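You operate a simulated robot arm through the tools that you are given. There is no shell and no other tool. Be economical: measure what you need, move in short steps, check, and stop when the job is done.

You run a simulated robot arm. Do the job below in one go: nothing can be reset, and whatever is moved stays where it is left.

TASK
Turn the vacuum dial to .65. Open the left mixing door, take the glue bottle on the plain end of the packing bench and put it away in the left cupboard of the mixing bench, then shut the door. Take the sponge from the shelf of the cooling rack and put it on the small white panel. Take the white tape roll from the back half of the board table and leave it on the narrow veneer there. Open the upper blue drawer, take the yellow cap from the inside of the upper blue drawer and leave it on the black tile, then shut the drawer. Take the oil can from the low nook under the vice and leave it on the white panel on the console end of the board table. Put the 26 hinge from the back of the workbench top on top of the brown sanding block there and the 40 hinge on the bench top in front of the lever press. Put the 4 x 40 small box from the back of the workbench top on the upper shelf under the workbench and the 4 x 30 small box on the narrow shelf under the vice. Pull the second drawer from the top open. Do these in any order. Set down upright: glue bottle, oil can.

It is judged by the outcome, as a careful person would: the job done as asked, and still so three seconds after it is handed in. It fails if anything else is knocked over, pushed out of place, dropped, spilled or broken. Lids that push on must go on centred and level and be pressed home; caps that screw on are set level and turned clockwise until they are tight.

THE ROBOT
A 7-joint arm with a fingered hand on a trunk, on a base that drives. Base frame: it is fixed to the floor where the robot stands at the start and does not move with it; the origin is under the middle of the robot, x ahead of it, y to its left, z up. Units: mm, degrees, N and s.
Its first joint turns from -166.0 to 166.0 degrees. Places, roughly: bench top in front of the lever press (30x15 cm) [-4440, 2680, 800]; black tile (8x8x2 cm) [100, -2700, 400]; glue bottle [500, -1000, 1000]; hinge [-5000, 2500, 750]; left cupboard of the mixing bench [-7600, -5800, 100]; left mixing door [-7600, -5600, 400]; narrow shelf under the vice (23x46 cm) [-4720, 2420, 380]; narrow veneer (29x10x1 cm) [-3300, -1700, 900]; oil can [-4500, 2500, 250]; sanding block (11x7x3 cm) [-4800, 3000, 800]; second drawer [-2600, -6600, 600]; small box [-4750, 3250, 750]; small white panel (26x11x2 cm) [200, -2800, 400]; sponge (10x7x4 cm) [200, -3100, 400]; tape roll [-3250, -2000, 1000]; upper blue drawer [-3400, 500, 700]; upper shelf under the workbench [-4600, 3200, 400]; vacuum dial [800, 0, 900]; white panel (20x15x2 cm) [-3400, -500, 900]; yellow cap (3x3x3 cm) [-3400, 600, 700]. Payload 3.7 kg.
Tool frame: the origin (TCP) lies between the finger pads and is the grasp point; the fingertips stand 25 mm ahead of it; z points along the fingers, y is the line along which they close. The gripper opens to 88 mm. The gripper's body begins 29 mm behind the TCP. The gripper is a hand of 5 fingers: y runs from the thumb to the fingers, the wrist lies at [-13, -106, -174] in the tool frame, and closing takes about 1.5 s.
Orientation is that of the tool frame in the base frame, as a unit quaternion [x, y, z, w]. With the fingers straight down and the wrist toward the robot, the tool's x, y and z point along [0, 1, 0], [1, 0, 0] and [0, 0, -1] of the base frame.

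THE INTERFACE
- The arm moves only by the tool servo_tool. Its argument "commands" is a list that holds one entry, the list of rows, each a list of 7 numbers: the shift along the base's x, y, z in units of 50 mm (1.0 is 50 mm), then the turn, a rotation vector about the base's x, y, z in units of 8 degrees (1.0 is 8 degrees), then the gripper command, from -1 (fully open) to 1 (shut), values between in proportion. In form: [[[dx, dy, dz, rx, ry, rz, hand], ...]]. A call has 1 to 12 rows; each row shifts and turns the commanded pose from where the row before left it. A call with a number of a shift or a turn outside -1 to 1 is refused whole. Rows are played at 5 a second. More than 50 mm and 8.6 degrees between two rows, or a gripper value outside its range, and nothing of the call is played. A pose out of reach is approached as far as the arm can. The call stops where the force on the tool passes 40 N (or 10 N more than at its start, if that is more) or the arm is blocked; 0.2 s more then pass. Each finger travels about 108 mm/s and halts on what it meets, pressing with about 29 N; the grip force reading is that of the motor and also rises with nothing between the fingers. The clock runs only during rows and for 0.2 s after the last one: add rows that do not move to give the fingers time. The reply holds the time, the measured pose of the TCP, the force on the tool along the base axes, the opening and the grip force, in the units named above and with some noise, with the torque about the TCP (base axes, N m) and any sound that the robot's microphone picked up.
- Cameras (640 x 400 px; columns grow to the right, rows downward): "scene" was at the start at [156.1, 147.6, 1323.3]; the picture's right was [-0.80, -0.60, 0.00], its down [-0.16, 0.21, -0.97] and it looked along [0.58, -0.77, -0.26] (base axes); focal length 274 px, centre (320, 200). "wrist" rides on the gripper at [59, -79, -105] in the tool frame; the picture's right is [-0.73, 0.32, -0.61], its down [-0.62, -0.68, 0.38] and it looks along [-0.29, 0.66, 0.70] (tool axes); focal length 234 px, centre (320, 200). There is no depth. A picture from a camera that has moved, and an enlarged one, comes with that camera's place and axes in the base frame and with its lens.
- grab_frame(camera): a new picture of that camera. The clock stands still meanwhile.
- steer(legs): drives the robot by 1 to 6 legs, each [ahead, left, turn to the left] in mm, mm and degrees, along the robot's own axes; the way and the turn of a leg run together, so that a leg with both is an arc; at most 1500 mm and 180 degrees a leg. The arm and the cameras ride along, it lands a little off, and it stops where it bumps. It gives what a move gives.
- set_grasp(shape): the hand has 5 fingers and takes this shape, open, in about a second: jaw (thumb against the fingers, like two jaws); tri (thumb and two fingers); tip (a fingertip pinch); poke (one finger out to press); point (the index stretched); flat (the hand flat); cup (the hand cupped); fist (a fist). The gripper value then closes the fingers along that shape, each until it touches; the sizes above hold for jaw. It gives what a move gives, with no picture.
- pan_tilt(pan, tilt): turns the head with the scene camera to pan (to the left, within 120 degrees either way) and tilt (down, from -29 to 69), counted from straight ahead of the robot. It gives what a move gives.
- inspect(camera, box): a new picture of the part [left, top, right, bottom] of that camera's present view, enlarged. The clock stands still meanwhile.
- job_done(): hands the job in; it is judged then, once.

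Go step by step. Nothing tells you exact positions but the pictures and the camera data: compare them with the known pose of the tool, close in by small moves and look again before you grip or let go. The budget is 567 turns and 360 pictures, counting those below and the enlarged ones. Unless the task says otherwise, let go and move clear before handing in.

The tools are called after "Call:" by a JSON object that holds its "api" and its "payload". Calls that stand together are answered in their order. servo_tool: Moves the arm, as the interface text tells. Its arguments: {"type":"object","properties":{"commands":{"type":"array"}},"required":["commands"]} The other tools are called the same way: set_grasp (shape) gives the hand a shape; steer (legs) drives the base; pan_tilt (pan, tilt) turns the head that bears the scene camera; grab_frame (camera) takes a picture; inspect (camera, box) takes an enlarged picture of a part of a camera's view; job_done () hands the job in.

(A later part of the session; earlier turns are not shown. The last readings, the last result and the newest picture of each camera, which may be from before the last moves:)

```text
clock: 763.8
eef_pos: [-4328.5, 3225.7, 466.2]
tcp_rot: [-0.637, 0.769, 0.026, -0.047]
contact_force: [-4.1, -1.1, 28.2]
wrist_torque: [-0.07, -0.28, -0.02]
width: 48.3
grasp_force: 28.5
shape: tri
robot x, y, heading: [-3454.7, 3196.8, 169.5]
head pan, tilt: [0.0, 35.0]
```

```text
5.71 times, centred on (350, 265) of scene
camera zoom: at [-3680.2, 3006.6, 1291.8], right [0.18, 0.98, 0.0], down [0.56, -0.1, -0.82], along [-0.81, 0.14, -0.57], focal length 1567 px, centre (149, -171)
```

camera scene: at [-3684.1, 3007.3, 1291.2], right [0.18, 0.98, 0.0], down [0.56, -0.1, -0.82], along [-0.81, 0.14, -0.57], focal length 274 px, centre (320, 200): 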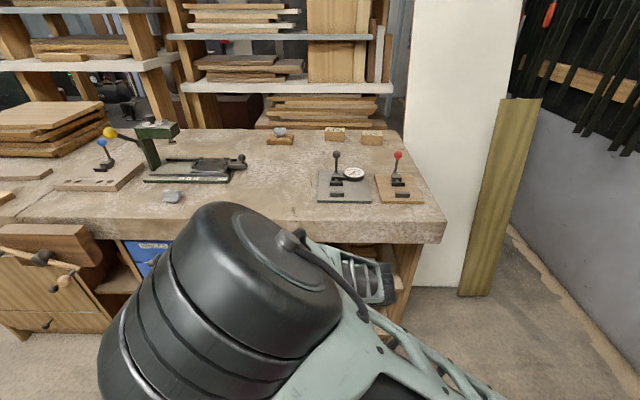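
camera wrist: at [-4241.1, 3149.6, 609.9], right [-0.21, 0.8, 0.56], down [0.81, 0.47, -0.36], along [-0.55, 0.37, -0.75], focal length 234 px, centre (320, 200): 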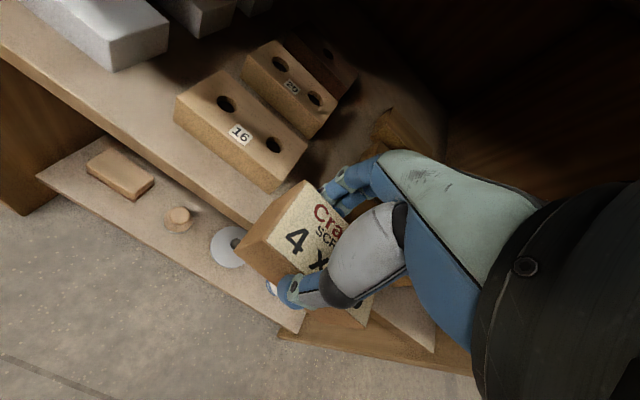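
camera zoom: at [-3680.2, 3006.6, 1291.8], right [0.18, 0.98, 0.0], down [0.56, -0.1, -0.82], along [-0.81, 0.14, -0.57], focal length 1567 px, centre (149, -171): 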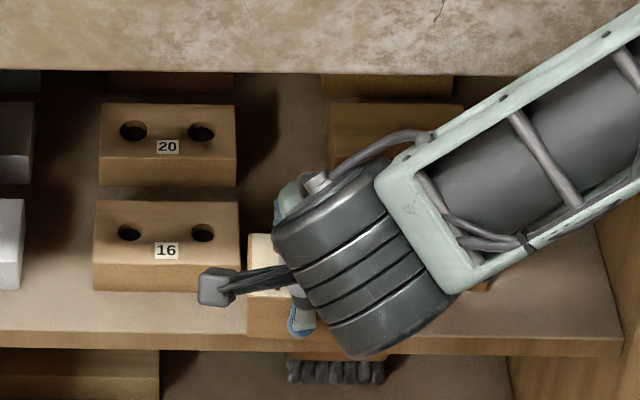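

Contact, with the box's front edge just inside the shelf edge. I release gently, lift and withdraw.

Call:
{"api": "servo_tool", "payload": {"commands": [[[0, 0, 0.04, 0, 0, 0, 0.2], [0, 0, 0, 0, 0, 0, 0], [0, 0, 0, 0, 0, 0, -0.2], [0, 0, 0, 0, 0, 0, -0.4], [0, 0, 0, 0, 0, 0, -0.5], [0, 0, 0.4, 0, 0, 0, -0.5], [0, 0, 0.6, 0, 0, 0, -0.5], [0.3, 0, 0.6, 0, 0, 0, -0.5], [0.9, -0.1, 0, 0, 0, 0, -0.5], [0.9, -0.1, 0, 0, 0, 0, -0.5], [0.9, -0.1, 0, 0, 0, 0, -0.5]]]}}

Call:
{"api": "inspect", "payload": {"camera": "scene", "box": [260, 210, 440, 330]}}

```text
clock: 766.2
eef_pos: [-4177.1, 3210.7, 542.8]
tcp_rot: [-0.637, 0.769, 0.024, -0.044]
contact_force: [0.8, -1.6, 0.2]
wrist_torque: [0.01, -0.02, 0.02]
width: 65.8
grasp_force: 0.0
shape: tri
robot x, y, heading: [-3457.6, 3198.3, 170.1]
head pan, tilt: [0.0, 35.0]
```

```text
3.33 times, centred on (350, 270) of scene
camera zoom: at [-3684.2, 3007.5, 1291.3], right [0.18, 0.98, 0.0], down [0.56, -0.1, -0.82], along [-0.81, 0.14, -0.57], focal length 914 px, centre (220, -33)
```

zoom: 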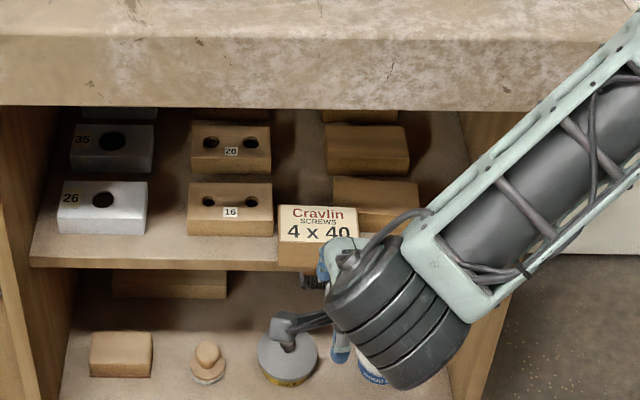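

The 4 x 40 box stands on the upper shelf. Now the 4 x 30 box: I raise the hand and drive forward 330 mm.

Call:
{"api": "servo_tool", "payload": {"commands": [[[0.5, 0, 0.8, -0.1, -0.55, 0, -0.7], [0.3, 0, 0.9, -0.1, -0.55, 0, -0.7], [0, 0, 0.98, 0, 0, 0, -0.7], [0, 0, 0.98, 0, 0, 0, -0.7], [0, 0, 0.98, 0, 0, 0, -0.7], [0, 0, 0.98, 0, 0, 0, -0.7], [0, 0, 0.98, 0, 0, 0, -0.7], [0, 0, 0.98, 0, 0, 0, -0.7], [0, 0, 0.98, 0, 0, 0, -0.7], [0, 0, 0.98, 0, 0, 0, -0.7], [0, 0, 0.98, 0, 0, 0, -0.7]]]}}

Call:
{"api": "steer", "payload": {"legs": [[330, 0, 0]]}}

Call:
{"api": "servo_tool", "payload": {"commands": [[[-0.95, 0.1, 0, 0, 0, 0, -0.7], [-0.95, 0.1, 0, 0, 0, 0, -0.7], [-0.95, 0, 0, 0, 0, 0, -0.7], [-0.9, 0, 0, 0, 0, 0, -0.7], [0, 0, 0, 0, 0, 0, -0.7]]]}}

Call:
{"api": "grab_frame", "payload": {"camera": "wrist"}}

```text
clock: 768.6
eef_pos: [-4137.1, 3209.3, 1069.0]
tcp_rot: [-0.637, 0.77, -0.037, 0.008]
contact_force: [0.2, 0.4, 0.0]
wrist_torque: [0.02, -0.01, -0.01]
width: 74.9
grasp_force: 0.1
shape: tri
robot x, y, heading: [-3460.2, 3196.8, 170.0]
head pan, tilt: [0.0, 35.0]
```

```text
clock: 770.7
eef_pos: [-4461.2, 3268.5, 1068.5]
tcp_rot: [-0.636, 0.771, -0.036, 0.006]
contact_force: [0.4, 0.7, 0.6]
wrist_torque: [0.01, 0.0, 0.04]
width: 74.6
grasp_force: 0.0
shape: tri
robot x, y, heading: [-3783.6, 3255.3, 169.7]
head pan, tilt: [0.0, 35.0]
```

```text
clock: 771.9
eef_pos: [-4648.9, 3278.8, 1068.2]
tcp_rot: [-0.637, 0.77, -0.036, 0.006]
contact_force: [-0.9, -0.1, 0.0]
wrist_torque: [0.0, 0.0, 0.02]
width: 74.6
grasp_force: 0.0
shape: tri
robot x, y, heading: [-3782.9, 3257.9, 169.7]
head pan, tilt: [0.0, 35.0]
```

```text
50 pictures are left
camera wrist: at [-4588.7, 3210.3, 1182.3], right [-0.21, 0.8, 0.56], down [0.81, 0.47, -0.36], along [-0.55, 0.37, -0.75], focal length 234 px, centre (320, 200)
```

wrist: 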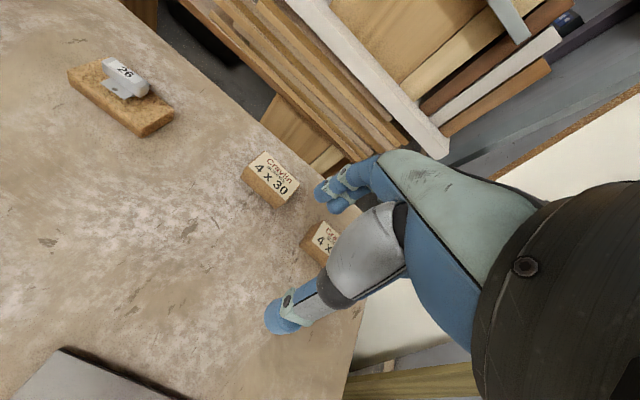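

The 4 x 30 box is at (-4834, 3276). I move over it and descend.

Call:
{"api": "servo_tool", "payload": {"commands": [[[-0.8, 0, -0.5, 0, 0, -0.1, -0.8], [-0.8, 0, -0.5, 0, 0, -0.1, -0.8], [-0.8, 0, -0.5, 0, 0, -0.1, -0.8], [-0.8, 0, -0.5, 0, 0, 0, -0.8], [-0.5, -0.04, -0.6, 0, 0, 0, -0.8], [0, 0, -0.6, 0, 0, 0, -0.8], [0, 0, -0.5, 0, 0, 0, -0.8], [0, 0, 0, 0, 0, 0, -0.8]]]}}

Call:
{"api": "grab_frame", "payload": {"camera": "wrist"}}

```text
clock: 773.7
eef_pos: [-4833.5, 3275.4, 884.2]
tcp_rot: [-0.62, 0.784, -0.036, 0.006]
contact_force: [0.2, 0.4, 0.6]
wrist_torque: [-0.01, 0.0, 0.0]
width: 79.0
grasp_force: 0.1
shape: tri
robot x, y, heading: [-3781.7, 3257.7, 169.9]
head pan, tilt: [0.0, 35.0]
```

```text
49 pictures are left
camera wrist: at [-4776.8, 3204.6, 996.0], right [-0.18, 0.81, 0.56], down [0.83, 0.43, -0.36], along [-0.53, 0.4, -0.75], focal length 234 px, centre (320, 200)
```

wrist: 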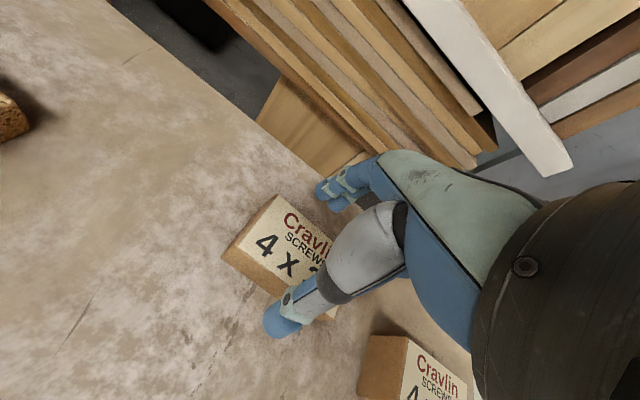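

Centred. I descend, grip and lift.

Call:
{"api": "servo_tool", "payload": {"commands": [[[0, 0, -0.5, 0, 0, 0, -0.8], [0, 0, -0.26, 0, 0, 0, -0.8], [0, 0, 0, 0, 0, 0, -0.4], [0, 0, 0, 0, 0, 0, 0], [0, 0, 0, 0, 0, 0, 0.3], [0, 0, 0, 0, 0, 0, 0.3], [0, 0, 0, 0, 0, 0, 0.3], [0.1, 0, 0.4, 0, 0, 0, 0.4], [0.2, 0, 0.8, 0, 0, 0, 0.4], [0.3, 0, 0.9, 0, 0, 0, 0.4], [0.4, 0, 0.9, 0, 0, 0, 0.4]]]}}

Call:
{"api": "grab_frame", "payload": {"camera": "wrist"}}

```text
clock: 776.1
eef_pos: [-4782.5, 3277.8, 995.7]
tcp_rot: [-0.62, 0.784, -0.036, 0.007]
contact_force: [-0.2, 1.3, -4.6]
wrist_torque: [-0.03, 0.01, -0.02]
width: 45.8
grasp_force: 28.9
shape: tri
robot x, y, heading: [-3781.2, 3256.6, 169.6]
head pan, tilt: [0.0, 35.0]
```

```text
48 pictures are left
camera wrist: at [-4727.1, 3206.1, 1108.0], right [-0.18, 0.81, 0.56], down [0.83, 0.43, -0.36], along [-0.53, 0.4, -0.75], focal length 234 px, centre (320, 200)
```

wrist: 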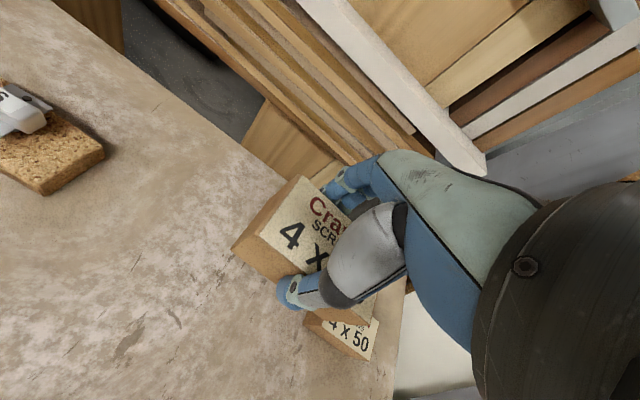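

The 4 x 30 box is held. The narrow shelf lies under the vice, so I'll set the box on the bench front turned lengthwise and re-grip it with a nearly horizontal hand. First I reposition.

Call:
{"api": "servo_tool", "payload": {"commands": [[[0.5, 0, 0.7, 0, 0, 0, 0.4], [0.5, 0, 0.6, 0, 0, 0, 0.4]]]}}

Call:
{"api": "steer", "payload": {"legs": [[-260, 0, 0], [0, 420, 0]]}}

Call:
{"api": "servo_tool", "payload": {"commands": [[[0.3, 0.1, 0, 0, 0, -1, 0.4], [0.3, 0.1, 0, 0, 0, -1, 0.4], [0.3, 0.1, 0, 0, 0, -1, 0.4], [0.3, 0.1, 0, 0, 0, -1, 0.4], [0.3, 0.1, 0, 0, 0, -1, 0.4], [0.3, 0.1, 0, 0, 0, -1, 0.4], [0.3, 0.1, 0, 0, 0, -1, 0.4], [0.3, 0.1, -0.3, 0, 0, -1, 0.4], [0.3, 0.1, -0.5, 0, 0, -1, 0.4], [0.3, 0.1, -0.8, 0, 0, -1, 0.4], [0.2, 0, -0.8, 0, 0, -0.6, 0.4]]]}}

Call:
{"api": "grab_frame", "payload": {"camera": "scene"}}

```text
clock: 776.7
eef_pos: [-4733.1, 3278.1, 1060.8]
tcp_rot: [-0.62, 0.784, -0.037, 0.008]
contact_force: [-0.5, 0.7, -5.6]
wrist_torque: [-0.03, 0.0, -0.03]
width: 46.0
grasp_force: 29.3
shape: tri
robot x, y, heading: [-3782.1, 3257.9, 170.1]
head pan, tilt: [0.0, 35.0]
```

```text
clock: 780.8
eef_pos: [-4548.6, 2813.4, 1060.3]
tcp_rot: [-0.622, 0.782, -0.037, 0.006]
contact_force: [-0.5, 0.6, -4.5]
wrist_torque: [-0.03, 0.0, 0.03]
width: 45.8
grasp_force: 29.8
shape: tri
robot x, y, heading: [-3598.9, 2797.0, 170.2]
head pan, tilt: [0.0, 35.0]
```

```text
clock: 783.2
eef_pos: [-4386.9, 2863.3, 941.8]
tcp_rot: [0.068, 0.997, -0.03, -0.02]
contact_force: [0.2, -0.1, -3.0]
wrist_torque: [-0.02, 0.03, -0.01]
width: 45.5
grasp_force: 29.0
shape: tri
robot x, y, heading: [-3599.6, 2799.8, 170.2]
head pan, tilt: [0.0, 35.0]
```

```text
47 pictures are left
camera scene: at [-3821.3, 2606.5, 1291.3], right [0.17, 0.99, 0.0], down [0.57, -0.1, -0.82], along [-0.81, 0.14, -0.57], focal length 274 px, centre (320, 200)
```

scene: 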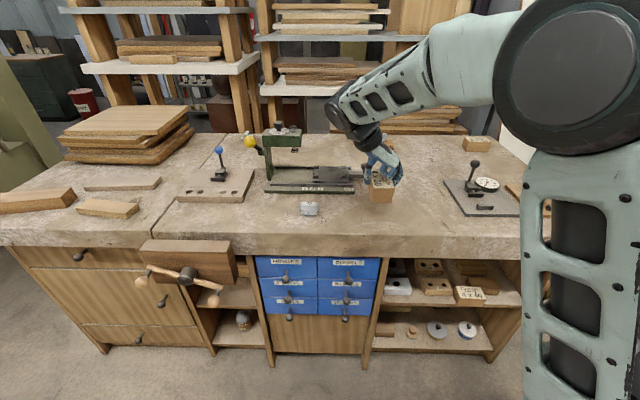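

The hand now has the box turned lengthwise. I set it down here.

Call:
{"api": "servo_tool", "payload": {"commands": [[[0.1, 0, -0.8, 0, 0, 0, 0.4], [0, 0, -0.7, 0, 0, 0, 0.4], [0, 0, -0.26, 0, 0, 0, 0.4], [0, 0, -0.1, 0, 0, 0, 0.4], [0, 0, -0.06, 0, 0, 0, 0.4], [0, 0, 0, 0, 0, 0, 0.4]]]}}

```text
clock: 784.6
eef_pos: [-4381.8, 2862.7, 845.8]
tcp_rot: [0.068, 0.997, -0.032, -0.021]
contact_force: [0.4, -0.2, 6.0]
wrist_torque: [0.09, -0.06, -0.02]
width: 46.1
grasp_force: 29.1
shape: tri
robot x, y, heading: [-3600.6, 2798.8, 170.2]
head pan, tilt: [0.0, 35.0]
```

Down. I release, rise, and pitch the hand up by 55° so it points forward and 35° down.

Call:
{"api": "servo_tool", "payload": {"commands": [[[0, 0, 0, 0, 0, 0, 0], [0, 0, 0, 0, 0, 0, -0.5], [0, 0, 0, 0, 0, 0, -0.8], [0, 0, 0.6, 0, 0, 0, -0.9], [0, 0, 0.9, 0, 0, 0, -0.9], [0.3, 0, 0.9, 0.17, 0.96, 0, -0.9], [0.4, 0, 0.2, 0.17, 0.96, 0, -0.9], [0.4, 0, 0, 0.17, 0.96, 0, -0.9], [0.4, 0, 0, 0.17, 0.96, 0, -0.9], [0.4, 0, 0, 0.17, 0.96, 0, -0.9], [0.2, 0, 0, 0.17, 0.96, 0, -0.9], [0, 0, 0, 0.17, 0.96, 0, -0.9]]]}}

Call:
{"api": "grab_frame", "payload": {"camera": "wrist"}}

Call:
{"api": "inspect", "payload": {"camera": "scene", "box": [290, 100, 450, 220]}}

```text
clock: 787.4
eef_pos: [-4265.1, 2804.5, 996.8]
tcp_rot: [-0.012, 0.902, -0.048, -0.429]
contact_force: [-0.2, -0.9, -0.2]
wrist_torque: [-0.05, 0.0, -0.01]
width: 83.3
grasp_force: 0.0
shape: tri
out of reach, approached as far as the arm can: row 11, 12
robot x, y, heading: [-3595.9, 2798.3, 170.0]
head pan, tilt: [0.0, 35.0]
stopped in row 12: the arm was blocked; the commanded pose is now the measured one
```

```text
46 pictures are left
camera wrist: at [-4215.3, 2736.1, 1115.6], right [0.91, 0.37, -0.21], down [0.14, -0.73, -0.67], along [-0.4, 0.58, -0.71], focal length 234 px, centre (320, 200)
```

wrist: 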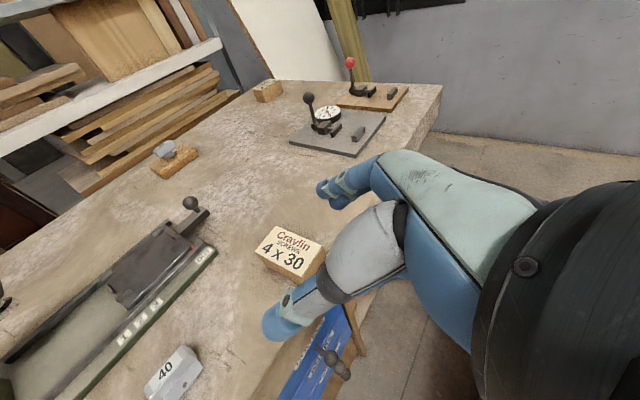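

```text
3.33 times, centred on (370, 160) of scene
camera zoom: at [-3822.0, 2607.0, 1291.3], right [0.17, 0.99, 0.0], down [0.57, -0.1, -0.82], along [-0.81, 0.14, -0.57], focal length 914 px, centre (153, 333)
```

zoom: 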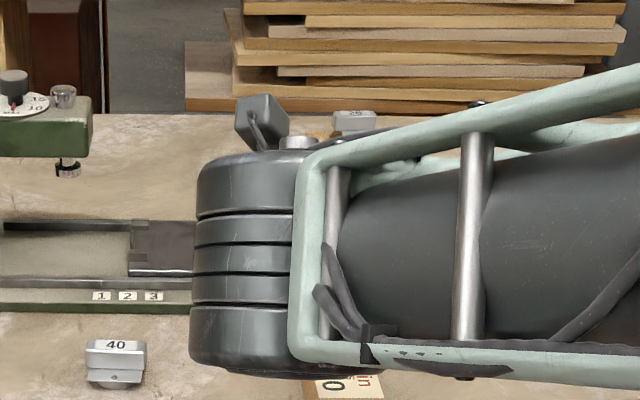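

Too cramped. I back the robot 220 mm for room and straighten the hand's heading.

Call:
{"api": "steer", "payload": {"legs": [[-220, 0, 0]]}}

Call:
{"api": "servo_tool", "payload": {"commands": [[[-0.8, 0.3, -0.2, 0, 0, -0.4, -0.9], [-0.8, 0.3, -0.3, 0, 0, -0.4, -0.9], [-0.8, 0.3, -0.4, 0, 0, -0.4, -0.9], [-0.7, 0.3, -0.4, 0.05, 0.2, -0.4, -0.9], [-0.6, 0.2, -0.4, 0.05, 0.2, 0, -0.9], [0, 0, 0, 0, 0, 0, -0.9]]]}}

Call:
{"api": "grab_frame", "payload": {"camera": "wrist"}}

```text
clock: 789.0
eef_pos: [-4048.3, 2766.5, 996.9]
tcp_rot: [-0.013, 0.902, -0.048, -0.429]
contact_force: [0.2, -0.4, 0.1]
wrist_torque: [0.0, 0.0, -0.04]
width: 83.0
grasp_force: 0.0
shape: tri
robot x, y, heading: [-3381.9, 2760.9, 170.2]
head pan, tilt: [0.0, 35.0]
```

```text
clock: 790.5
eef_pos: [-4232.0, 2834.4, 913.0]
tcp_rot: [0.085, 0.885, 0.003, -0.457]
contact_force: [0.1, 0.6, -0.4]
wrist_torque: [-0.01, -0.01, -0.01]
width: 83.5
grasp_force: 0.0
shape: tri
robot x, y, heading: [-3383.6, 2763.3, 169.8]
head pan, tilt: [0.0, 35.0]
```

```text
44 pictures are left
camera wrist: at [-4194.2, 2756.5, 1027.2], right [0.95, 0.16, -0.26], down [-0.06, -0.73, -0.68], along [-0.3, 0.66, -0.69], focal length 234 px, centre (320, 200)
```

wrist: 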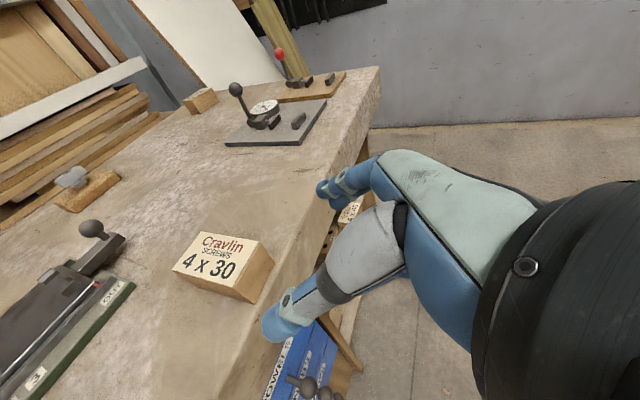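

The box lies lengthwise, centre about (-4366, 2857, 825). I advance along the hand axis and grip its near half.

Call:
{"api": "servo_tool", "payload": {"commands": [[[-0.7, 0.16, -0.5, 0, 0, 0, -0.9], [-0.7, 0.12, -0.5, 0, 0, 0, -0.9], [-0.6, 0.1, -0.4, 0, 0, 0, -0.9], [-0.3, 0.04, -0.2, 0, 0, 0, -0.9], [0, 0, 0, 0, 0, 0, -0.9]]]}}

Call:
{"api": "grab_frame", "payload": {"camera": "wrist"}}

```text
clock: 791.6
eef_pos: [-4345.9, 2857.9, 832.0]
tcp_rot: [0.086, 0.886, 0.004, -0.456]
contact_force: [0.0, -0.1, 0.3]
wrist_torque: [0.0, 0.01, -0.04]
width: 83.8
grasp_force: 0.0
shape: tri
robot x, y, heading: [-3379.4, 2758.4, 170.1]
head pan, tilt: [0.0, 35.0]
```

```text
43 pictures are left
camera wrist: at [-4308.6, 2777.5, 947.5], right [0.95, 0.16, -0.26], down [-0.06, -0.73, -0.68], along [-0.3, 0.66, -0.69], focal length 234 px, centre (320, 200)
```

wrist: 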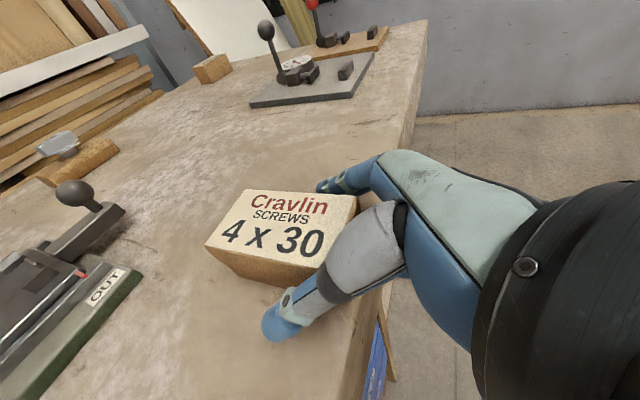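

The box is between thumb and fingers. I close and lift.

Call:
{"api": "servo_tool", "payload": {"commands": [[[-0.1, 0, -0.06, 0, 0, 0, -0.7], [0, 0, 0, 0, 0, 0, -0.3], [0, 0, 0, 0, 0, 0, 0.1], [0, 0, 0, 0, 0, 0, 0.4], [0, 0, 0, 0, 0, 0, 0.4], [0, 0, 0, 0, 0, 0, 0.4], [0, 0, 0.4, 0, 0, 0, 0.5], [0.2, 0, 0.8, 0, 0, 0, 0.5], [0.5, 0, 0.6, 0, 0, 0, 0.5]]]}}

Call:
{"api": "grab_frame", "payload": {"camera": "wrist"}}

```text
clock: 793.6
eef_pos: [-4317.1, 2859.0, 918.7]
tcp_rot: [0.085, 0.886, 0.004, -0.456]
contact_force: [-0.8, -0.4, -3.7]
wrist_torque: [-0.01, -0.09, 0.01]
width: 44.3
grasp_force: 28.8
shape: tri
robot x, y, heading: [-3381.5, 2761.9, 170.2]
head pan, tilt: [0.0, 35.0]
```

```text
42 pictures are left
camera wrist: at [-4278.9, 2779.3, 1033.6], right [0.95, 0.16, -0.26], down [-0.06, -0.73, -0.68], along [-0.29, 0.66, -0.69], focal length 234 px, centre (320, 200)
```

wrist: 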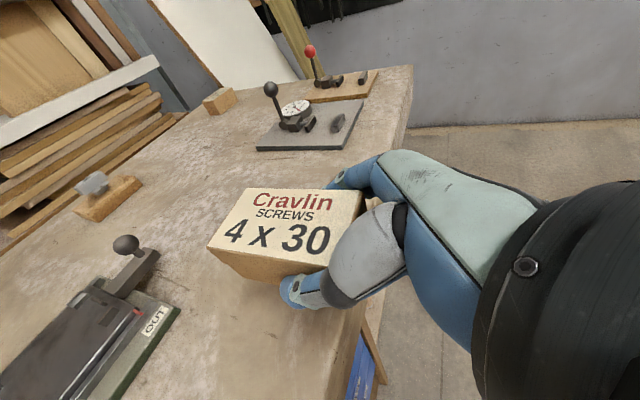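

Held level. I draw it back clear of the bench and move the robot left to the vice compartment.

Call:
{"api": "servo_tool", "payload": {"commands": [[[0.9, -0.1, 0, 0, 0, 0, 0.5], [0.9, -0.1, 0, 0, 0, 0, 0.5], [0.9, -0.1, 0, 0, 0, 0, 0.5], [0.9, -0.1, 0, 0, 0, 0, 0.5], [0.8, -0.1, 0, 0, 0, 0, 0.5]]]}}

Call:
{"api": "steer", "payload": {"legs": [[0, 420, 0]]}}

Call:
{"api": "servo_tool", "payload": {"commands": [[[0, 0, -0.95, 0, 0, 0, 0.5], [0, 0, -0.95, 0, 0, 0, 0.5], [0, 0, -0.95, 0, 0, 0, 0.5], [0, 0, -0.95, 0, 0, 0, 0.5], [0, 0, -0.95, 0, 0, 0, 0.5], [0, 0, -0.95, 0, 0, 0, 0.5], [0, 0, -0.95, 0, 0, 0, 0.5], [0, 0, -0.95, 0, 0, 0, 0.5], [0, 0, -0.95, 0, 0, 0, 0.5], [0, 0, -0.8, 0, 0, 0, 0.5]]]}}

Call:
{"api": "grab_frame", "payload": {"camera": "scene"}}

Call:
{"api": "grab_frame", "payload": {"camera": "wrist"}}

```text
clock: 794.9
eef_pos: [-4096.3, 2832.2, 918.5]
tcp_rot: [0.085, 0.885, 0.004, -0.457]
contact_force: [0.6, 0.0, -3.4]
wrist_torque: [-0.02, -0.07, -0.01]
width: 43.9
grasp_force: 28.9
shape: tri
robot x, y, heading: [-3379.9, 2759.3, 170.0]
head pan, tilt: [0.0, 35.0]
```

```text
clock: 797.4
eef_pos: [-4167.5, 2418.9, 919.5]
tcp_rot: [0.086, 0.886, 0.003, -0.457]
contact_force: [-0.2, 0.0, -3.1]
wrist_torque: [-0.02, -0.08, 0.02]
width: 44.3
grasp_force: 29.4
shape: tri
robot x, y, heading: [-3455.9, 2347.1, 170.2]
head pan, tilt: [0.0, 35.0]
```

```text
clock: 799.6
eef_pos: [-4168.2, 2418.8, 452.6]
tcp_rot: [0.086, 0.885, 0.004, -0.457]
contact_force: [-0.3, 0.0, -3.2]
wrist_torque: [-0.03, -0.1, 0.01]
width: 43.9
grasp_force: 29.1
shape: tri
robot x, y, heading: [-3455.1, 2349.4, 170.2]
head pan, tilt: [0.0, 35.0]
```

```text
41 pictures are left
camera scene: at [-3677.1, 2156.0, 1291.2], right [0.17, 0.99, 0.0], down [0.57, -0.1, -0.82], along [-0.81, 0.14, -0.57], focal length 274 px, centre (320, 200)
```

scene: 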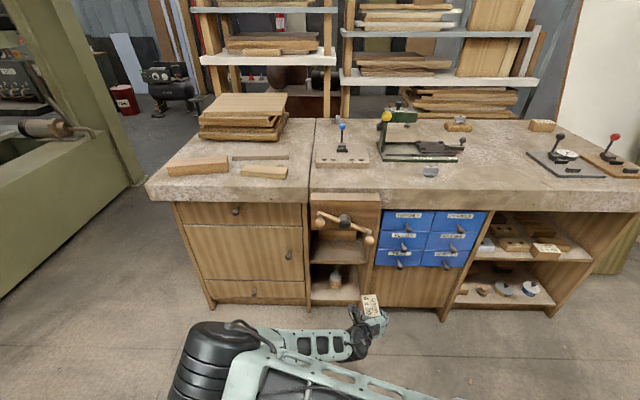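

```text
40 pictures are left
camera wrist: at [-4129.6, 2340.4, 566.0], right [0.95, 0.16, -0.26], down [-0.06, -0.73, -0.68], along [-0.3, 0.66, -0.69], focal length 234 px, centre (320, 200)
```

wrist: 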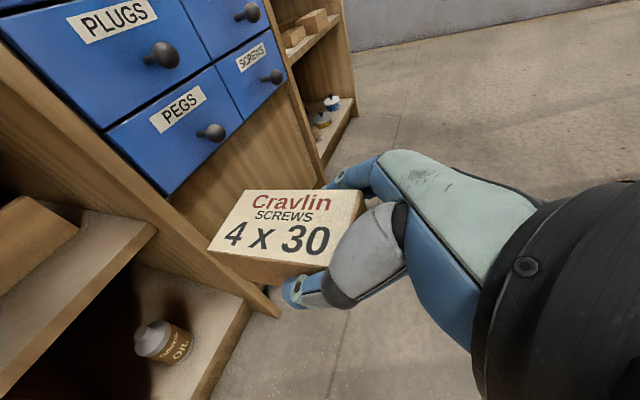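

I inspect the narrow shelf and nook closely before inserting.

Call:
{"api": "inspect", "payload": {"camera": "scene", "box": [290, 180, 400, 310]}}

```text
3.08 times, centred on (345, 245) of scene
camera zoom: at [-3677.1, 2156.0, 1291.2], right [0.17, 0.99, 0.0], down [0.57, -0.1, -0.82], along [-0.81, 0.14, -0.57], focal length 844 px, centre (243, 62)
```

zoom: 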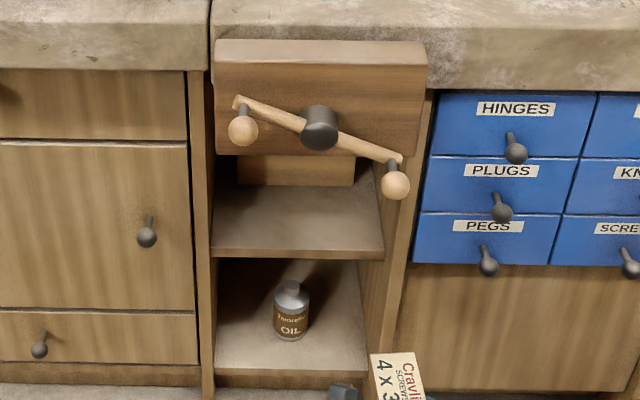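

The shelf front edge is at about (-4487, 2377), z≈382, free in front. I insert the box at z≈440.

Call:
{"api": "servo_tool", "payload": {"commands": [[[-0.95, -0.08, -0.04, 0, 0, -0.1, 0.5], [-0.95, -0.08, -0.04, 0, 0, -0.1, 0.5], [-0.95, -0.08, -0.04, 0, 0, -0.1, 0.5], [-0.95, -0.08, -0.04, 0, 0, 0, 0.5], [-0.95, -0.08, -0.04, 0, 0, 0, 0.5], [-0.95, -0.08, 0, 0, 0, 0, 0.5], [0, 0, 0, 0, 0, 0, 0.5]]]}}

Call:
{"api": "grab_frame", "payload": {"camera": "wrist"}}

Call:
{"api": "inspect", "payload": {"camera": "scene", "box": [290, 180, 400, 310]}}

```text
clock: 801.2
eef_pos: [-4453.3, 2393.6, 442.2]
tcp_rot: [0.105, 0.884, 0.013, -0.455]
contact_force: [-0.8, -0.5, -3.9]
wrist_torque: [-0.04, -0.07, -0.02]
width: 44.0
grasp_force: 28.3
shape: tri
robot x, y, heading: [-3453.7, 2349.4, 170.5]
head pan, tilt: [0.0, 35.0]
```

```text
38 pictures are left
camera wrist: at [-4419.1, 2313.5, 557.0], right [0.96, 0.12, -0.26], down [-0.09, -0.73, -0.68], along [-0.27, 0.68, -0.69], focal length 234 px, centre (320, 200)
```

wrist: 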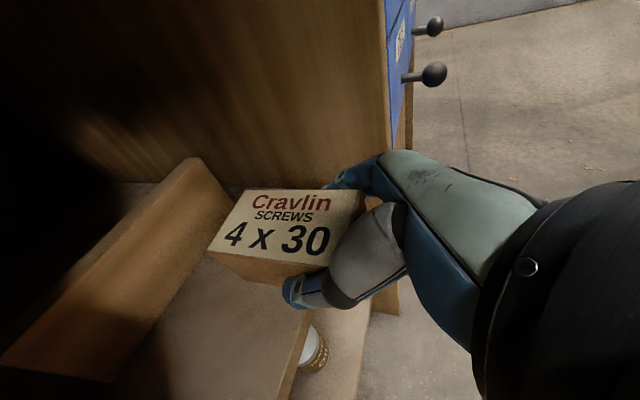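

```text
3.08 times, centred on (345, 245) of scene
camera zoom: at [-3677.2, 2156.1, 1291.2], right [0.17, 0.99, 0.0], down [0.57, -0.1, -0.82], along [-0.81, 0.14, -0.57], focal length 844 px, centre (243, 62)
```

zoom: 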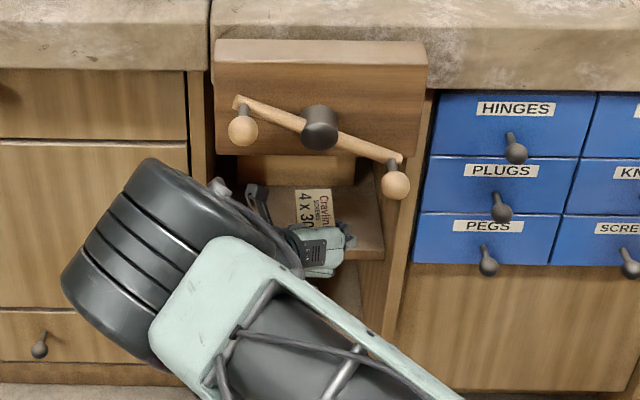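

A wooden block stands on the back of the shelf (face at x≈-4614), leaving ~125 mm of depth; the box fits. I go 75 mm further and lower.

Call:
{"api": "servo_tool", "payload": {"commands": [[[-0.75, -0.02, 0, 0, 0, 0, 0.5], [-0.75, -0.02, 0, 0, 0, 0, 0.5], [0, 0, -0.3, 0, 0, 0, 0.5], [0, 0, -0.16, 0, 0, 0, 0.5], [0, 0, -0.1, 0, 0, 0, 0.5], [0, 0, 0, 0, 0, 0, 0.5]]]}}

Call:
{"api": "grab_frame", "payload": {"camera": "wrist"}}

```text
clock: 802.6
eef_pos: [-4509.3, 2397.2, 442.6]
tcp_rot: [0.104, 0.884, 0.013, -0.456]
contact_force: [0.0, 0.7, -3.2]
wrist_torque: [0.0, -0.07, 0.0]
width: 44.1
grasp_force: 29.2
shape: tri
out of reach, approached as far as the arm can: row 2, 3, 4, 5
robot x, y, heading: [-3454.5, 2350.7, 170.1]
head pan, tilt: [0.0, 35.0]
```

```text
36 pictures are left
camera wrist: at [-4475.3, 2316.9, 558.0], right [0.96, 0.12, -0.26], down [-0.09, -0.73, -0.68], along [-0.27, 0.67, -0.69], focal length 234 px, centre (320, 200)
```

wrist: 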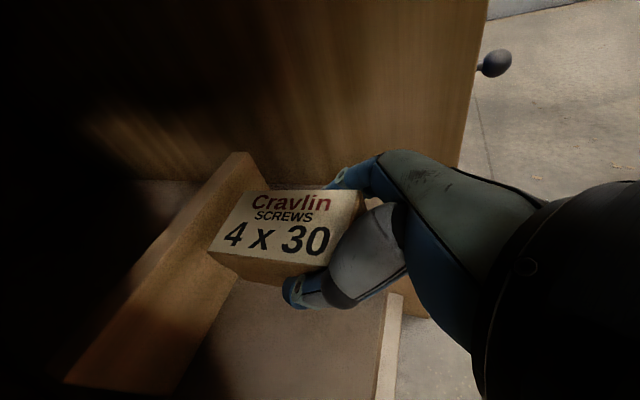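

At reach limit; I draw the hand back 70 mm and drive forward 95 mm, then lower.

Call:
{"api": "servo_tool", "payload": {"commands": [[[0.7, 0, 0, 0, 0, 0, 0.5], [0.7, 0, 0, 0, 0, 0, 0.5], [0, 0, 0, 0, 0, 0, 0.5]]]}}

Call:
{"api": "steer", "payload": {"legs": [[95, 0, 0]]}}

Call:
{"api": "servo_tool", "payload": {"commands": [[[0, -0.2, -0.2, 0, 0, 0, 0.5], [0, 0, -0.2, 0, 0, 0, 0.5], [0, 0, -0.1, 0, 0, 0, 0.5], [0, 0, 0, 0, 0, 0, 0.5]]]}}

Call:
{"api": "grab_frame", "payload": {"camera": "wrist"}}

```text
clock: 803.4
eef_pos: [-4441.0, 2398.0, 442.6]
tcp_rot: [0.105, 0.883, 0.013, -0.457]
contact_force: [0.9, -0.3, -4.1]
wrist_torque: [0.0, -0.08, 0.01]
width: 43.9
grasp_force: 28.8
shape: tri
robot x, y, heading: [-3453.2, 2350.1, 170.3]
head pan, tilt: [0.0, 35.0]
```

```text
clock: 804.6
eef_pos: [-4535.2, 2415.2, 443.2]
tcp_rot: [0.105, 0.884, 0.013, -0.456]
contact_force: [0.5, 0.5, -4.4]
wrist_torque: [-0.06, -0.12, 0.02]
width: 43.8
grasp_force: 28.6
shape: tri
robot x, y, heading: [-3547.1, 2362.7, 170.3]
head pan, tilt: [0.0, 35.0]
```

```text
clock: 805.6
eef_pos: [-4534.5, 2404.7, 418.2]
tcp_rot: [0.104, 0.884, 0.013, -0.456]
contact_force: [0.2, 0.6, -3.8]
wrist_torque: [-0.02, -0.1, 0.0]
width: 43.9
grasp_force: 29.5
shape: tri
robot x, y, heading: [-3545.0, 2364.7, 170.0]
head pan, tilt: [0.0, 35.0]
```

```text
35 pictures are left
camera wrist: at [-4499.3, 2324.0, 533.0], right [0.96, 0.12, -0.26], down [-0.09, -0.73, -0.68], along [-0.27, 0.68, -0.69], focal length 234 px, centre (320, 200)
```

wrist: 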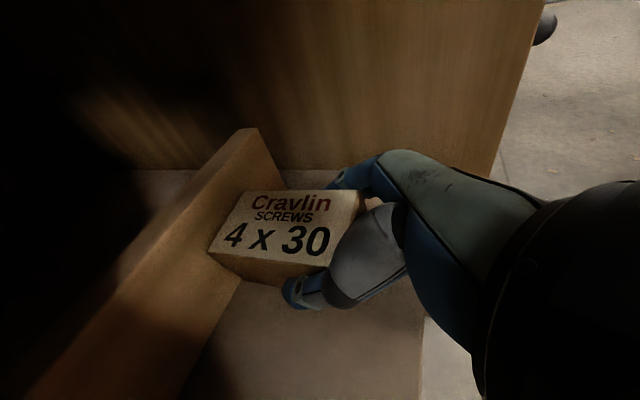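

The box end is close to the block; I back it 10 mm and lower to contact.

Call:
{"api": "servo_tool", "payload": {"commands": [[[0.2, 0, 0, 0, 0, 0, 0.5], [0, 0, -0.1, 0, 0, 0, 0.5], [0, 0, -0.1, 0, 0, 0, 0.5], [0, 0, -0.06, 0, 0, 0, 0.5], [0, 0, 0, 0, 0, 0, 0.5]]]}}

```text
clock: 806.8
eef_pos: [-4523.6, 2406.4, 409.8]
tcp_rot: [0.104, 0.884, 0.013, -0.456]
contact_force: [-0.5, 0.3, 0.1]
wrist_torque: [-0.08, 0.0, 0.0]
width: 43.9
grasp_force: 28.9
shape: tri
out of reach, approached as far as the arm can: row 4
robot x, y, heading: [-3548.1, 2363.0, 169.9]
head pan, tilt: [0.0, 35.0]
```

The box's weight is now borne by the shelf. I open slowly and withdraw along the hand axis.

Call:
{"api": "servo_tool", "payload": {"commands": [[[0, 0, -0.04, 0, 0, 0, 0.2], [0, 0, 0, 0, 0, 0, 0], [0, 0, 0, 0, 0, 0, -0.4], [0, 0, 0, 0, 0, 0, -0.8], [0, 0, 0, 0, 0, 0, -0.8], [0.3, -0.03, 0.2, 0, 0, 0, -0.8], [0.5, -0.05, 0.3, 0, 0, 0, -0.8], [0.8, -0.1, 0.2, 0, 0, 0, -0.8], [0.9, -0.1, 0, 0, 0, 0, -0.8], [0.9, -0.1, 0, 0, 0, 0, -0.8], [0.9, -0.1, 0, 0, 0, 0, -0.8]]]}}

Call:
{"api": "inspect", "payload": {"camera": "scene", "box": [290, 180, 420, 340]}}

Call:
{"api": "grab_frame", "payload": {"camera": "wrist"}}

```text
clock: 809.2
eef_pos: [-4308.5, 2382.0, 441.5]
tcp_rot: [0.105, 0.883, 0.014, -0.456]
contact_force: [1.0, 0.5, -0.1]
wrist_torque: [-0.02, -0.02, -0.01]
width: 79.4
grasp_force: 0.0
shape: tri
robot x, y, heading: [-3547.5, 2365.4, 170.4]
head pan, tilt: [0.0, 35.0]
```

```text
2.50 times, centred on (355, 260) of scene
camera zoom: at [-3771.0, 2172.6, 1291.3], right [0.17, 0.99, 0.0], down [0.56, -0.1, -0.82], along [-0.81, 0.14, -0.57], focal length 686 px, centre (232, 50)
```

zoom: 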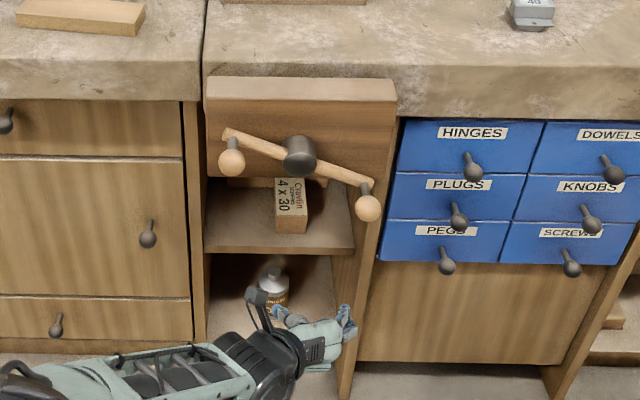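

```text
33 pictures are left
camera wrist: at [-4273.4, 2301.2, 556.8], right [0.96, 0.12, -0.26], down [-0.09, -0.73, -0.68], along [-0.27, 0.68, -0.69], focal length 234 px, centre (320, 200)
```

wrist: 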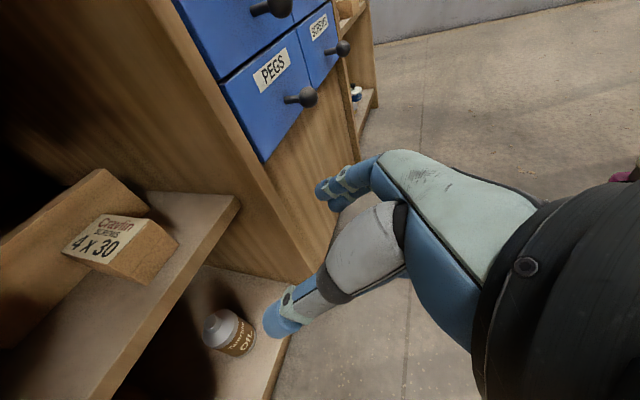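

Both boxes are stowed. Now the oil can in the nook below: at about (-4557, 2388), base z≈95, top ≈235. I switch back to the full jaw, flatten the hand's pitch and move the robot closer.

Call:
{"api": "servo_tool", "payload": {"commands": [[[0.9, -0.1, 0, 0.13, 0.8, 0, -0.8], [0.9, -0.1, 0, 0.13, 0.8, 0, -0.8], [0.9, -0.1, 0, 0.13, 0.8, 0, -0.8], [0.6, 0, 0, 0, 0, 0, -0.8]]]}}

Call:
{"api": "set_grasp", "payload": {"shape": "jaw"}}

Call:
{"api": "steer", "payload": {"legs": [[170, 60, 0]]}}

Call:
{"api": "servo_tool", "payload": {"commands": [[[0, 0, -0.95, 0, 0, 0, -1], [0, 0, -0.95, 0, 0, 0, -1], [0, 0, -0.95, 0, 0, 0, -1], [0, 0, -0.95, 0, 0, 0, -1], [0, 0, -0.95, 0, 0, 0, -1]]]}}

Call:
{"api": "grab_frame", "payload": {"camera": "wrist"}}

```text
clock: 810.4
eef_pos: [-4187.6, 2361.5, 488.1]
tcp_rot: [0.123, 0.778, 0.021, -0.615]
contact_force: [0.1, 0.0, 0.6]
wrist_torque: [0.01, -0.03, 0.04]
width: 79.1
grasp_force: 0.0
shape: tri
out of reach, approached as far as the arm can: row 2, 3, 4
robot x, y, heading: [-3545.5, 2365.0, 170.0]
head pan, tilt: [0.0, 35.0]
stopped in row 4: the arm was blocked; the commanded pose is now the measured one
```

```text
clock: 811.3
eef_pos: [-4188.0, 2361.9, 489.4]
tcp_rot: [0.122, 0.779, 0.02, -0.615]
contact_force: [0.2, 0.1, 0.1]
wrist_torque: [0.01, 0.0, 0.03]
width: 87.6
grasp_force: 0.0
shape: jaw
robot x, y, heading: [-3544.9, 2365.1, 170.1]
head pan, tilt: [0.0, 35.0]
```

```text
clock: 812.8
eef_pos: [-4367.4, 2331.1, 489.0]
tcp_rot: [0.121, 0.778, 0.019, -0.616]
contact_force: [0.1, -0.4, 0.1]
wrist_torque: [0.02, -0.01, 0.01]
width: 87.6
grasp_force: 0.1
shape: jaw
robot x, y, heading: [-3725.8, 2331.1, 170.2]
head pan, tilt: [0.0, 35.0]
```

```text
clock: 814.0
eef_pos: [-4402.4, 2296.8, 460.9]
tcp_rot: [0.122, 0.777, 0.019, -0.617]
contact_force: [-0.2, 0.3, -0.5]
wrist_torque: [0.0, -0.01, -0.05]
width: 88.1
grasp_force: 0.1
shape: jaw
out of reach, approached as far as the arm can: row 1, 2, 3, 4, 5
robot x, y, heading: [-3726.9, 2339.5, 170.1]
head pan, tilt: [0.0, 35.0]
```

```text
32 pictures are left
camera wrist: at [-4331.8, 2209.2, 552.5], right [0.8, 0.08, -0.59], down [-0.38, -0.7, -0.61], along [-0.46, 0.71, -0.52], focal length 234 px, centre (320, 200)
```

wrist: 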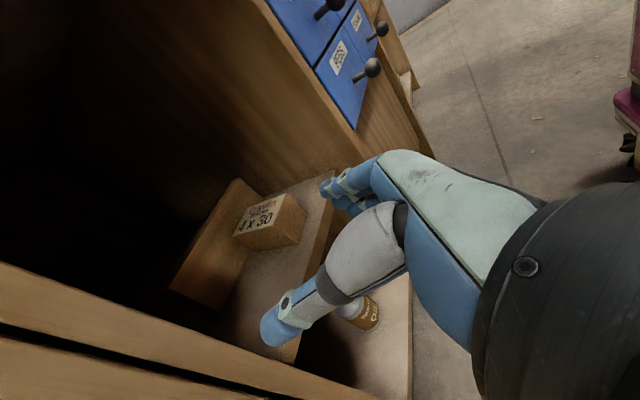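

Too close to lower here. I back off 90 mm, lower in front of the nook, then reach in.

Call:
{"api": "steer", "payload": {"legs": [[-90, 0, 0]]}}

Call:
{"api": "servo_tool", "payload": {"commands": [[[-0.6, 0.5, -0.5, 0, 0, 0, -1], [-0.6, 0.5, -0.6, 0, 0, 0, -1], [-0.4, 0.4, -0.8, 0, 0, 0, -1], [0, 0.1, -0.95, 0, 0, 0, -1], [0, 0, -0.95, 0, 0, 0, -1], [0, 0, -0.95, 0, 0, 0, -1], [0, 0, -0.95, 0, 0, 0, -1]]]}}

Call:
{"api": "grab_frame", "payload": {"camera": "wrist"}}

```text
clock: 815.1
eef_pos: [-4313.5, 2280.7, 460.3]
tcp_rot: [0.122, 0.777, 0.018, -0.617]
contact_force: [-1.2, 0.1, 0.1]
wrist_torque: [-0.03, -0.01, 0.04]
width: 87.9
grasp_force: 0.2
shape: jaw
robot x, y, heading: [-3635.7, 2319.2, 170.1]
head pan, tilt: [0.0, 35.0]
```

```text
clock: 816.7
eef_pos: [-4419.5, 2335.0, 450.9]
tcp_rot: [0.123, 0.778, 0.018, -0.616]
contact_force: [-1.0, -0.1, -0.1]
wrist_torque: [0.02, 0.0, -0.03]
width: 88.0
grasp_force: 0.1
shape: jaw
out of reach, approached as far as the arm can: row 1, 2, 3, 4, 5, 6, 7
robot x, y, heading: [-3634.5, 2319.6, 170.1]
head pan, tilt: [0.0, 35.0]
```

```text
31 pictures are left
camera wrist: at [-4349.8, 2249.0, 542.2], right [0.8, 0.08, -0.59], down [-0.38, -0.7, -0.61], along [-0.46, 0.71, -0.53], focal length 234 px, centre (320, 200)
```

wrist: 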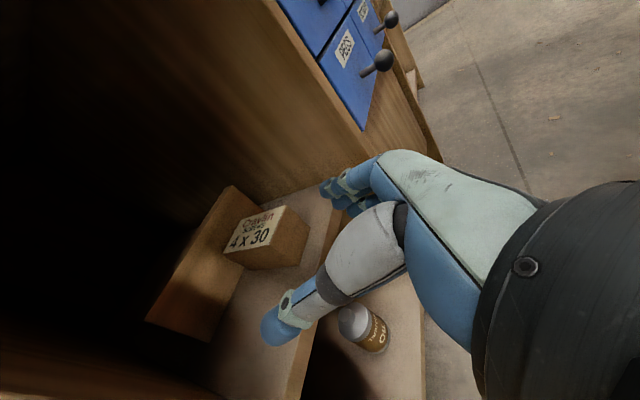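

Still limited; at the cupboard I had the hand yawed 30° left, with the wrist straight behind. I do the same here and lower.

Call:
{"api": "servo_tool", "payload": {"commands": [[[0.3, 0, 0.2, 0, 0, 0.94, -1], [0.3, 0, 0.2, 0, 0, 0.94, -1], [0.2, 0, 0, 0, 0, 0.94, -1], [0, 0.1, 0, 0, 0, 0.94, -1], [0, 0.1, -0.6, 0, 0, 0, -1], [0, 0.1, -0.8, 0, 0, 0, -1], [0, 0.1, -0.9, 0, 0, 0, -1], [0, 0.1, -0.9, 0, 0, 0, -1], [0, 0, -0.9, 0, 0, 0, -1], [0, 0, -0.9, 0, 0, 0, -1]]]}}

Call:
{"api": "grab_frame", "payload": {"camera": "scene"}}

```text
clock: 818.9
eef_pos: [-4441.3, 2331.0, 462.9]
tcp_rot: [-0.083, 0.783, -0.142, -0.6]
contact_force: [-0.3, 0.3, 0.9]
wrist_torque: [0.0, 0.01, -0.02]
width: 87.8
grasp_force: 0.1
shape: jaw
out of reach, approached as far as the arm can: row 3, 4, 5, 6, 7, 8, 9, 10
robot x, y, heading: [-3637.0, 2315.5, 170.1]
head pan, tilt: [0.0, 35.0]
```

```text
30 pictures are left
camera scene: at [-3861.5, 2127.3, 1291.3], right [0.17, 0.98, 0.0], down [0.56, -0.1, -0.82], along [-0.81, 0.14, -0.57], focal length 274 px, centre (320, 200)
```

scene: 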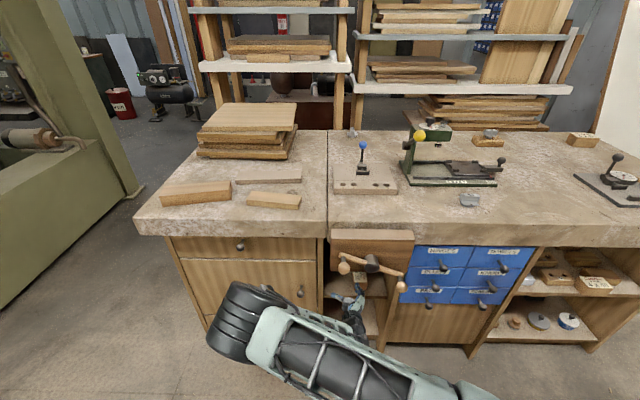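

I raise the hand, level it out fully and come down again as I did at the cupboard.

Call:
{"api": "servo_tool", "payload": {"commands": [[[0.8, 0, 0.5, 0, 0, 0, -1], [0.5, 0, 0.8, 0, 0, 0, -1], [0.2, 0, 0.95, 0, 0, 0, -1], [0, 0, 0.95, -0.29, 0.83, 0, -1], [0, 0, 0.95, -0.29, 0.83, 0, -1], [0, 0, 0.95, 0, 0, 0, -1], [0, 0, 0.95, 0, 0, 0, -1], [0, 0, 0.95, 0, 0, 0, -1], [0, 0, 0.95, 0, 0, 0, -1], [0, 0, 0.95, 0, 0, 0, -1]]]}}

Call:
{"api": "servo_tool", "payload": {"commands": [[[0, 0, -0.95, 0, 0, 0, -1], [0, 0, -0.95, 0, 0, 0, -1], [0, 0, -0.95, 0, 0, 0, -1], [0, 0, -0.95, 0, 0, 0, -1], [0, 0, -0.95, 0, 0, 0, -1], [0, 0, -0.95, 0, 0, 0, -1], [0, 0, -0.95, 0, 0, 0, -1], [0, 0, -0.95, 0, 0, 0, -1], [0, 0, -0.95, 0, 0, 0, -1], [0, 0, -0.95, 0, 0, 0, -1], [0, 0, -0.95, 0, 0, 0, -1], [0, 0, -0.95, 0, 0, 0, -1]]]}}

```text
clock: 820.1
eef_pos: [-4365.1, 2330.3, 664.5]
tcp_rot: [-0.075, 0.712, -0.164, -0.678]
contact_force: [-1.4, 3.0, -30.1]
wrist_torque: [-1.11, 0.38, 0.16]
width: 88.1
grasp_force: 0.1
shape: jaw
robot x, y, heading: [-3636.6, 2319.6, 169.8]
head pan, tilt: [0.0, 35.0]
stopped in row 6: the force on the tool passed its limit at 91 N (the readings are from after the stop); the commanded pose is now the measured one
```

```text
clock: 822.7
eef_pos: [-4440.8, 2289.7, 498.5]
tcp_rot: [-0.074, 0.71, -0.164, -0.681]
contact_force: [-0.2, -0.9, -0.1]
wrist_torque: [0.03, 0.0, 0.0]
width: 87.9
grasp_force: 0.0
shape: jaw
out of reach, approached as far as the arm can: row 3, 4, 5, 6, 7, 8, 9, 10, 11, 12
robot x, y, heading: [-3635.7, 2317.1, 170.0]
head pan, tilt: [0.0, 35.0]
```

I bumped the vice handle from below; I back the robot off 250 mm, raise and lower the hand there, then I'll drive it in low.

Call:
{"api": "steer", "payload": {"legs": [[-260, 0, 0]]}}

Call:
{"api": "servo_tool", "payload": {"commands": [[[0.3, 0, 0.9, 0, 0, 0, -1], [0.3, 0, 0.9, 0, 0, 0, -1], [0, 0, 0.95, 0, 0, 0, -1], [0, 0, 0.95, 0, 0, 0, -1], [0, 0, 0.95, 0, 0, 0, -1], [0, 0, 0.95, 0, 0, 0, -1], [0, 0, 0.95, 0, 0, 0, -1], [0, 0, 0.95, 0, 0, 0, -1], [0, 0, 0.95, 0, 0, 0, -1]]]}}

Call:
{"api": "grab_frame", "payload": {"camera": "scene"}}

```text
clock: 824.6
eef_pos: [-4183.7, 2242.7, 497.2]
tcp_rot: [-0.074, 0.71, -0.164, -0.68]
contact_force: [0.1, -0.6, 0.0]
wrist_torque: [0.02, 0.03, 0.01]
width: 88.3
grasp_force: 0.1
shape: jaw
robot x, y, heading: [-3383.1, 2274.7, 170.1]
head pan, tilt: [0.0, 35.0]
```

```text
clock: 826.6
eef_pos: [-4153.9, 2243.6, 920.7]
tcp_rot: [-0.075, 0.711, -0.163, -0.68]
contact_force: [0.7, 0.5, -0.6]
wrist_torque: [-0.02, 0.0, -0.05]
width: 88.3
grasp_force: 0.1
shape: jaw
robot x, y, heading: [-3379.8, 2271.6, 170.2]
head pan, tilt: [0.0, 35.0]
```

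```text
29 pictures are left
camera scene: at [-3603.5, 2082.0, 1291.3], right [0.17, 0.99, 0.0], down [0.57, -0.1, -0.82], along [-0.81, 0.14, -0.57], focal length 274 px, centre (320, 200)
```

scene: 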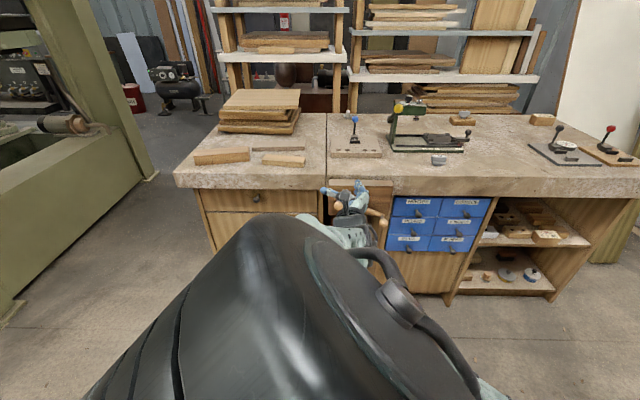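

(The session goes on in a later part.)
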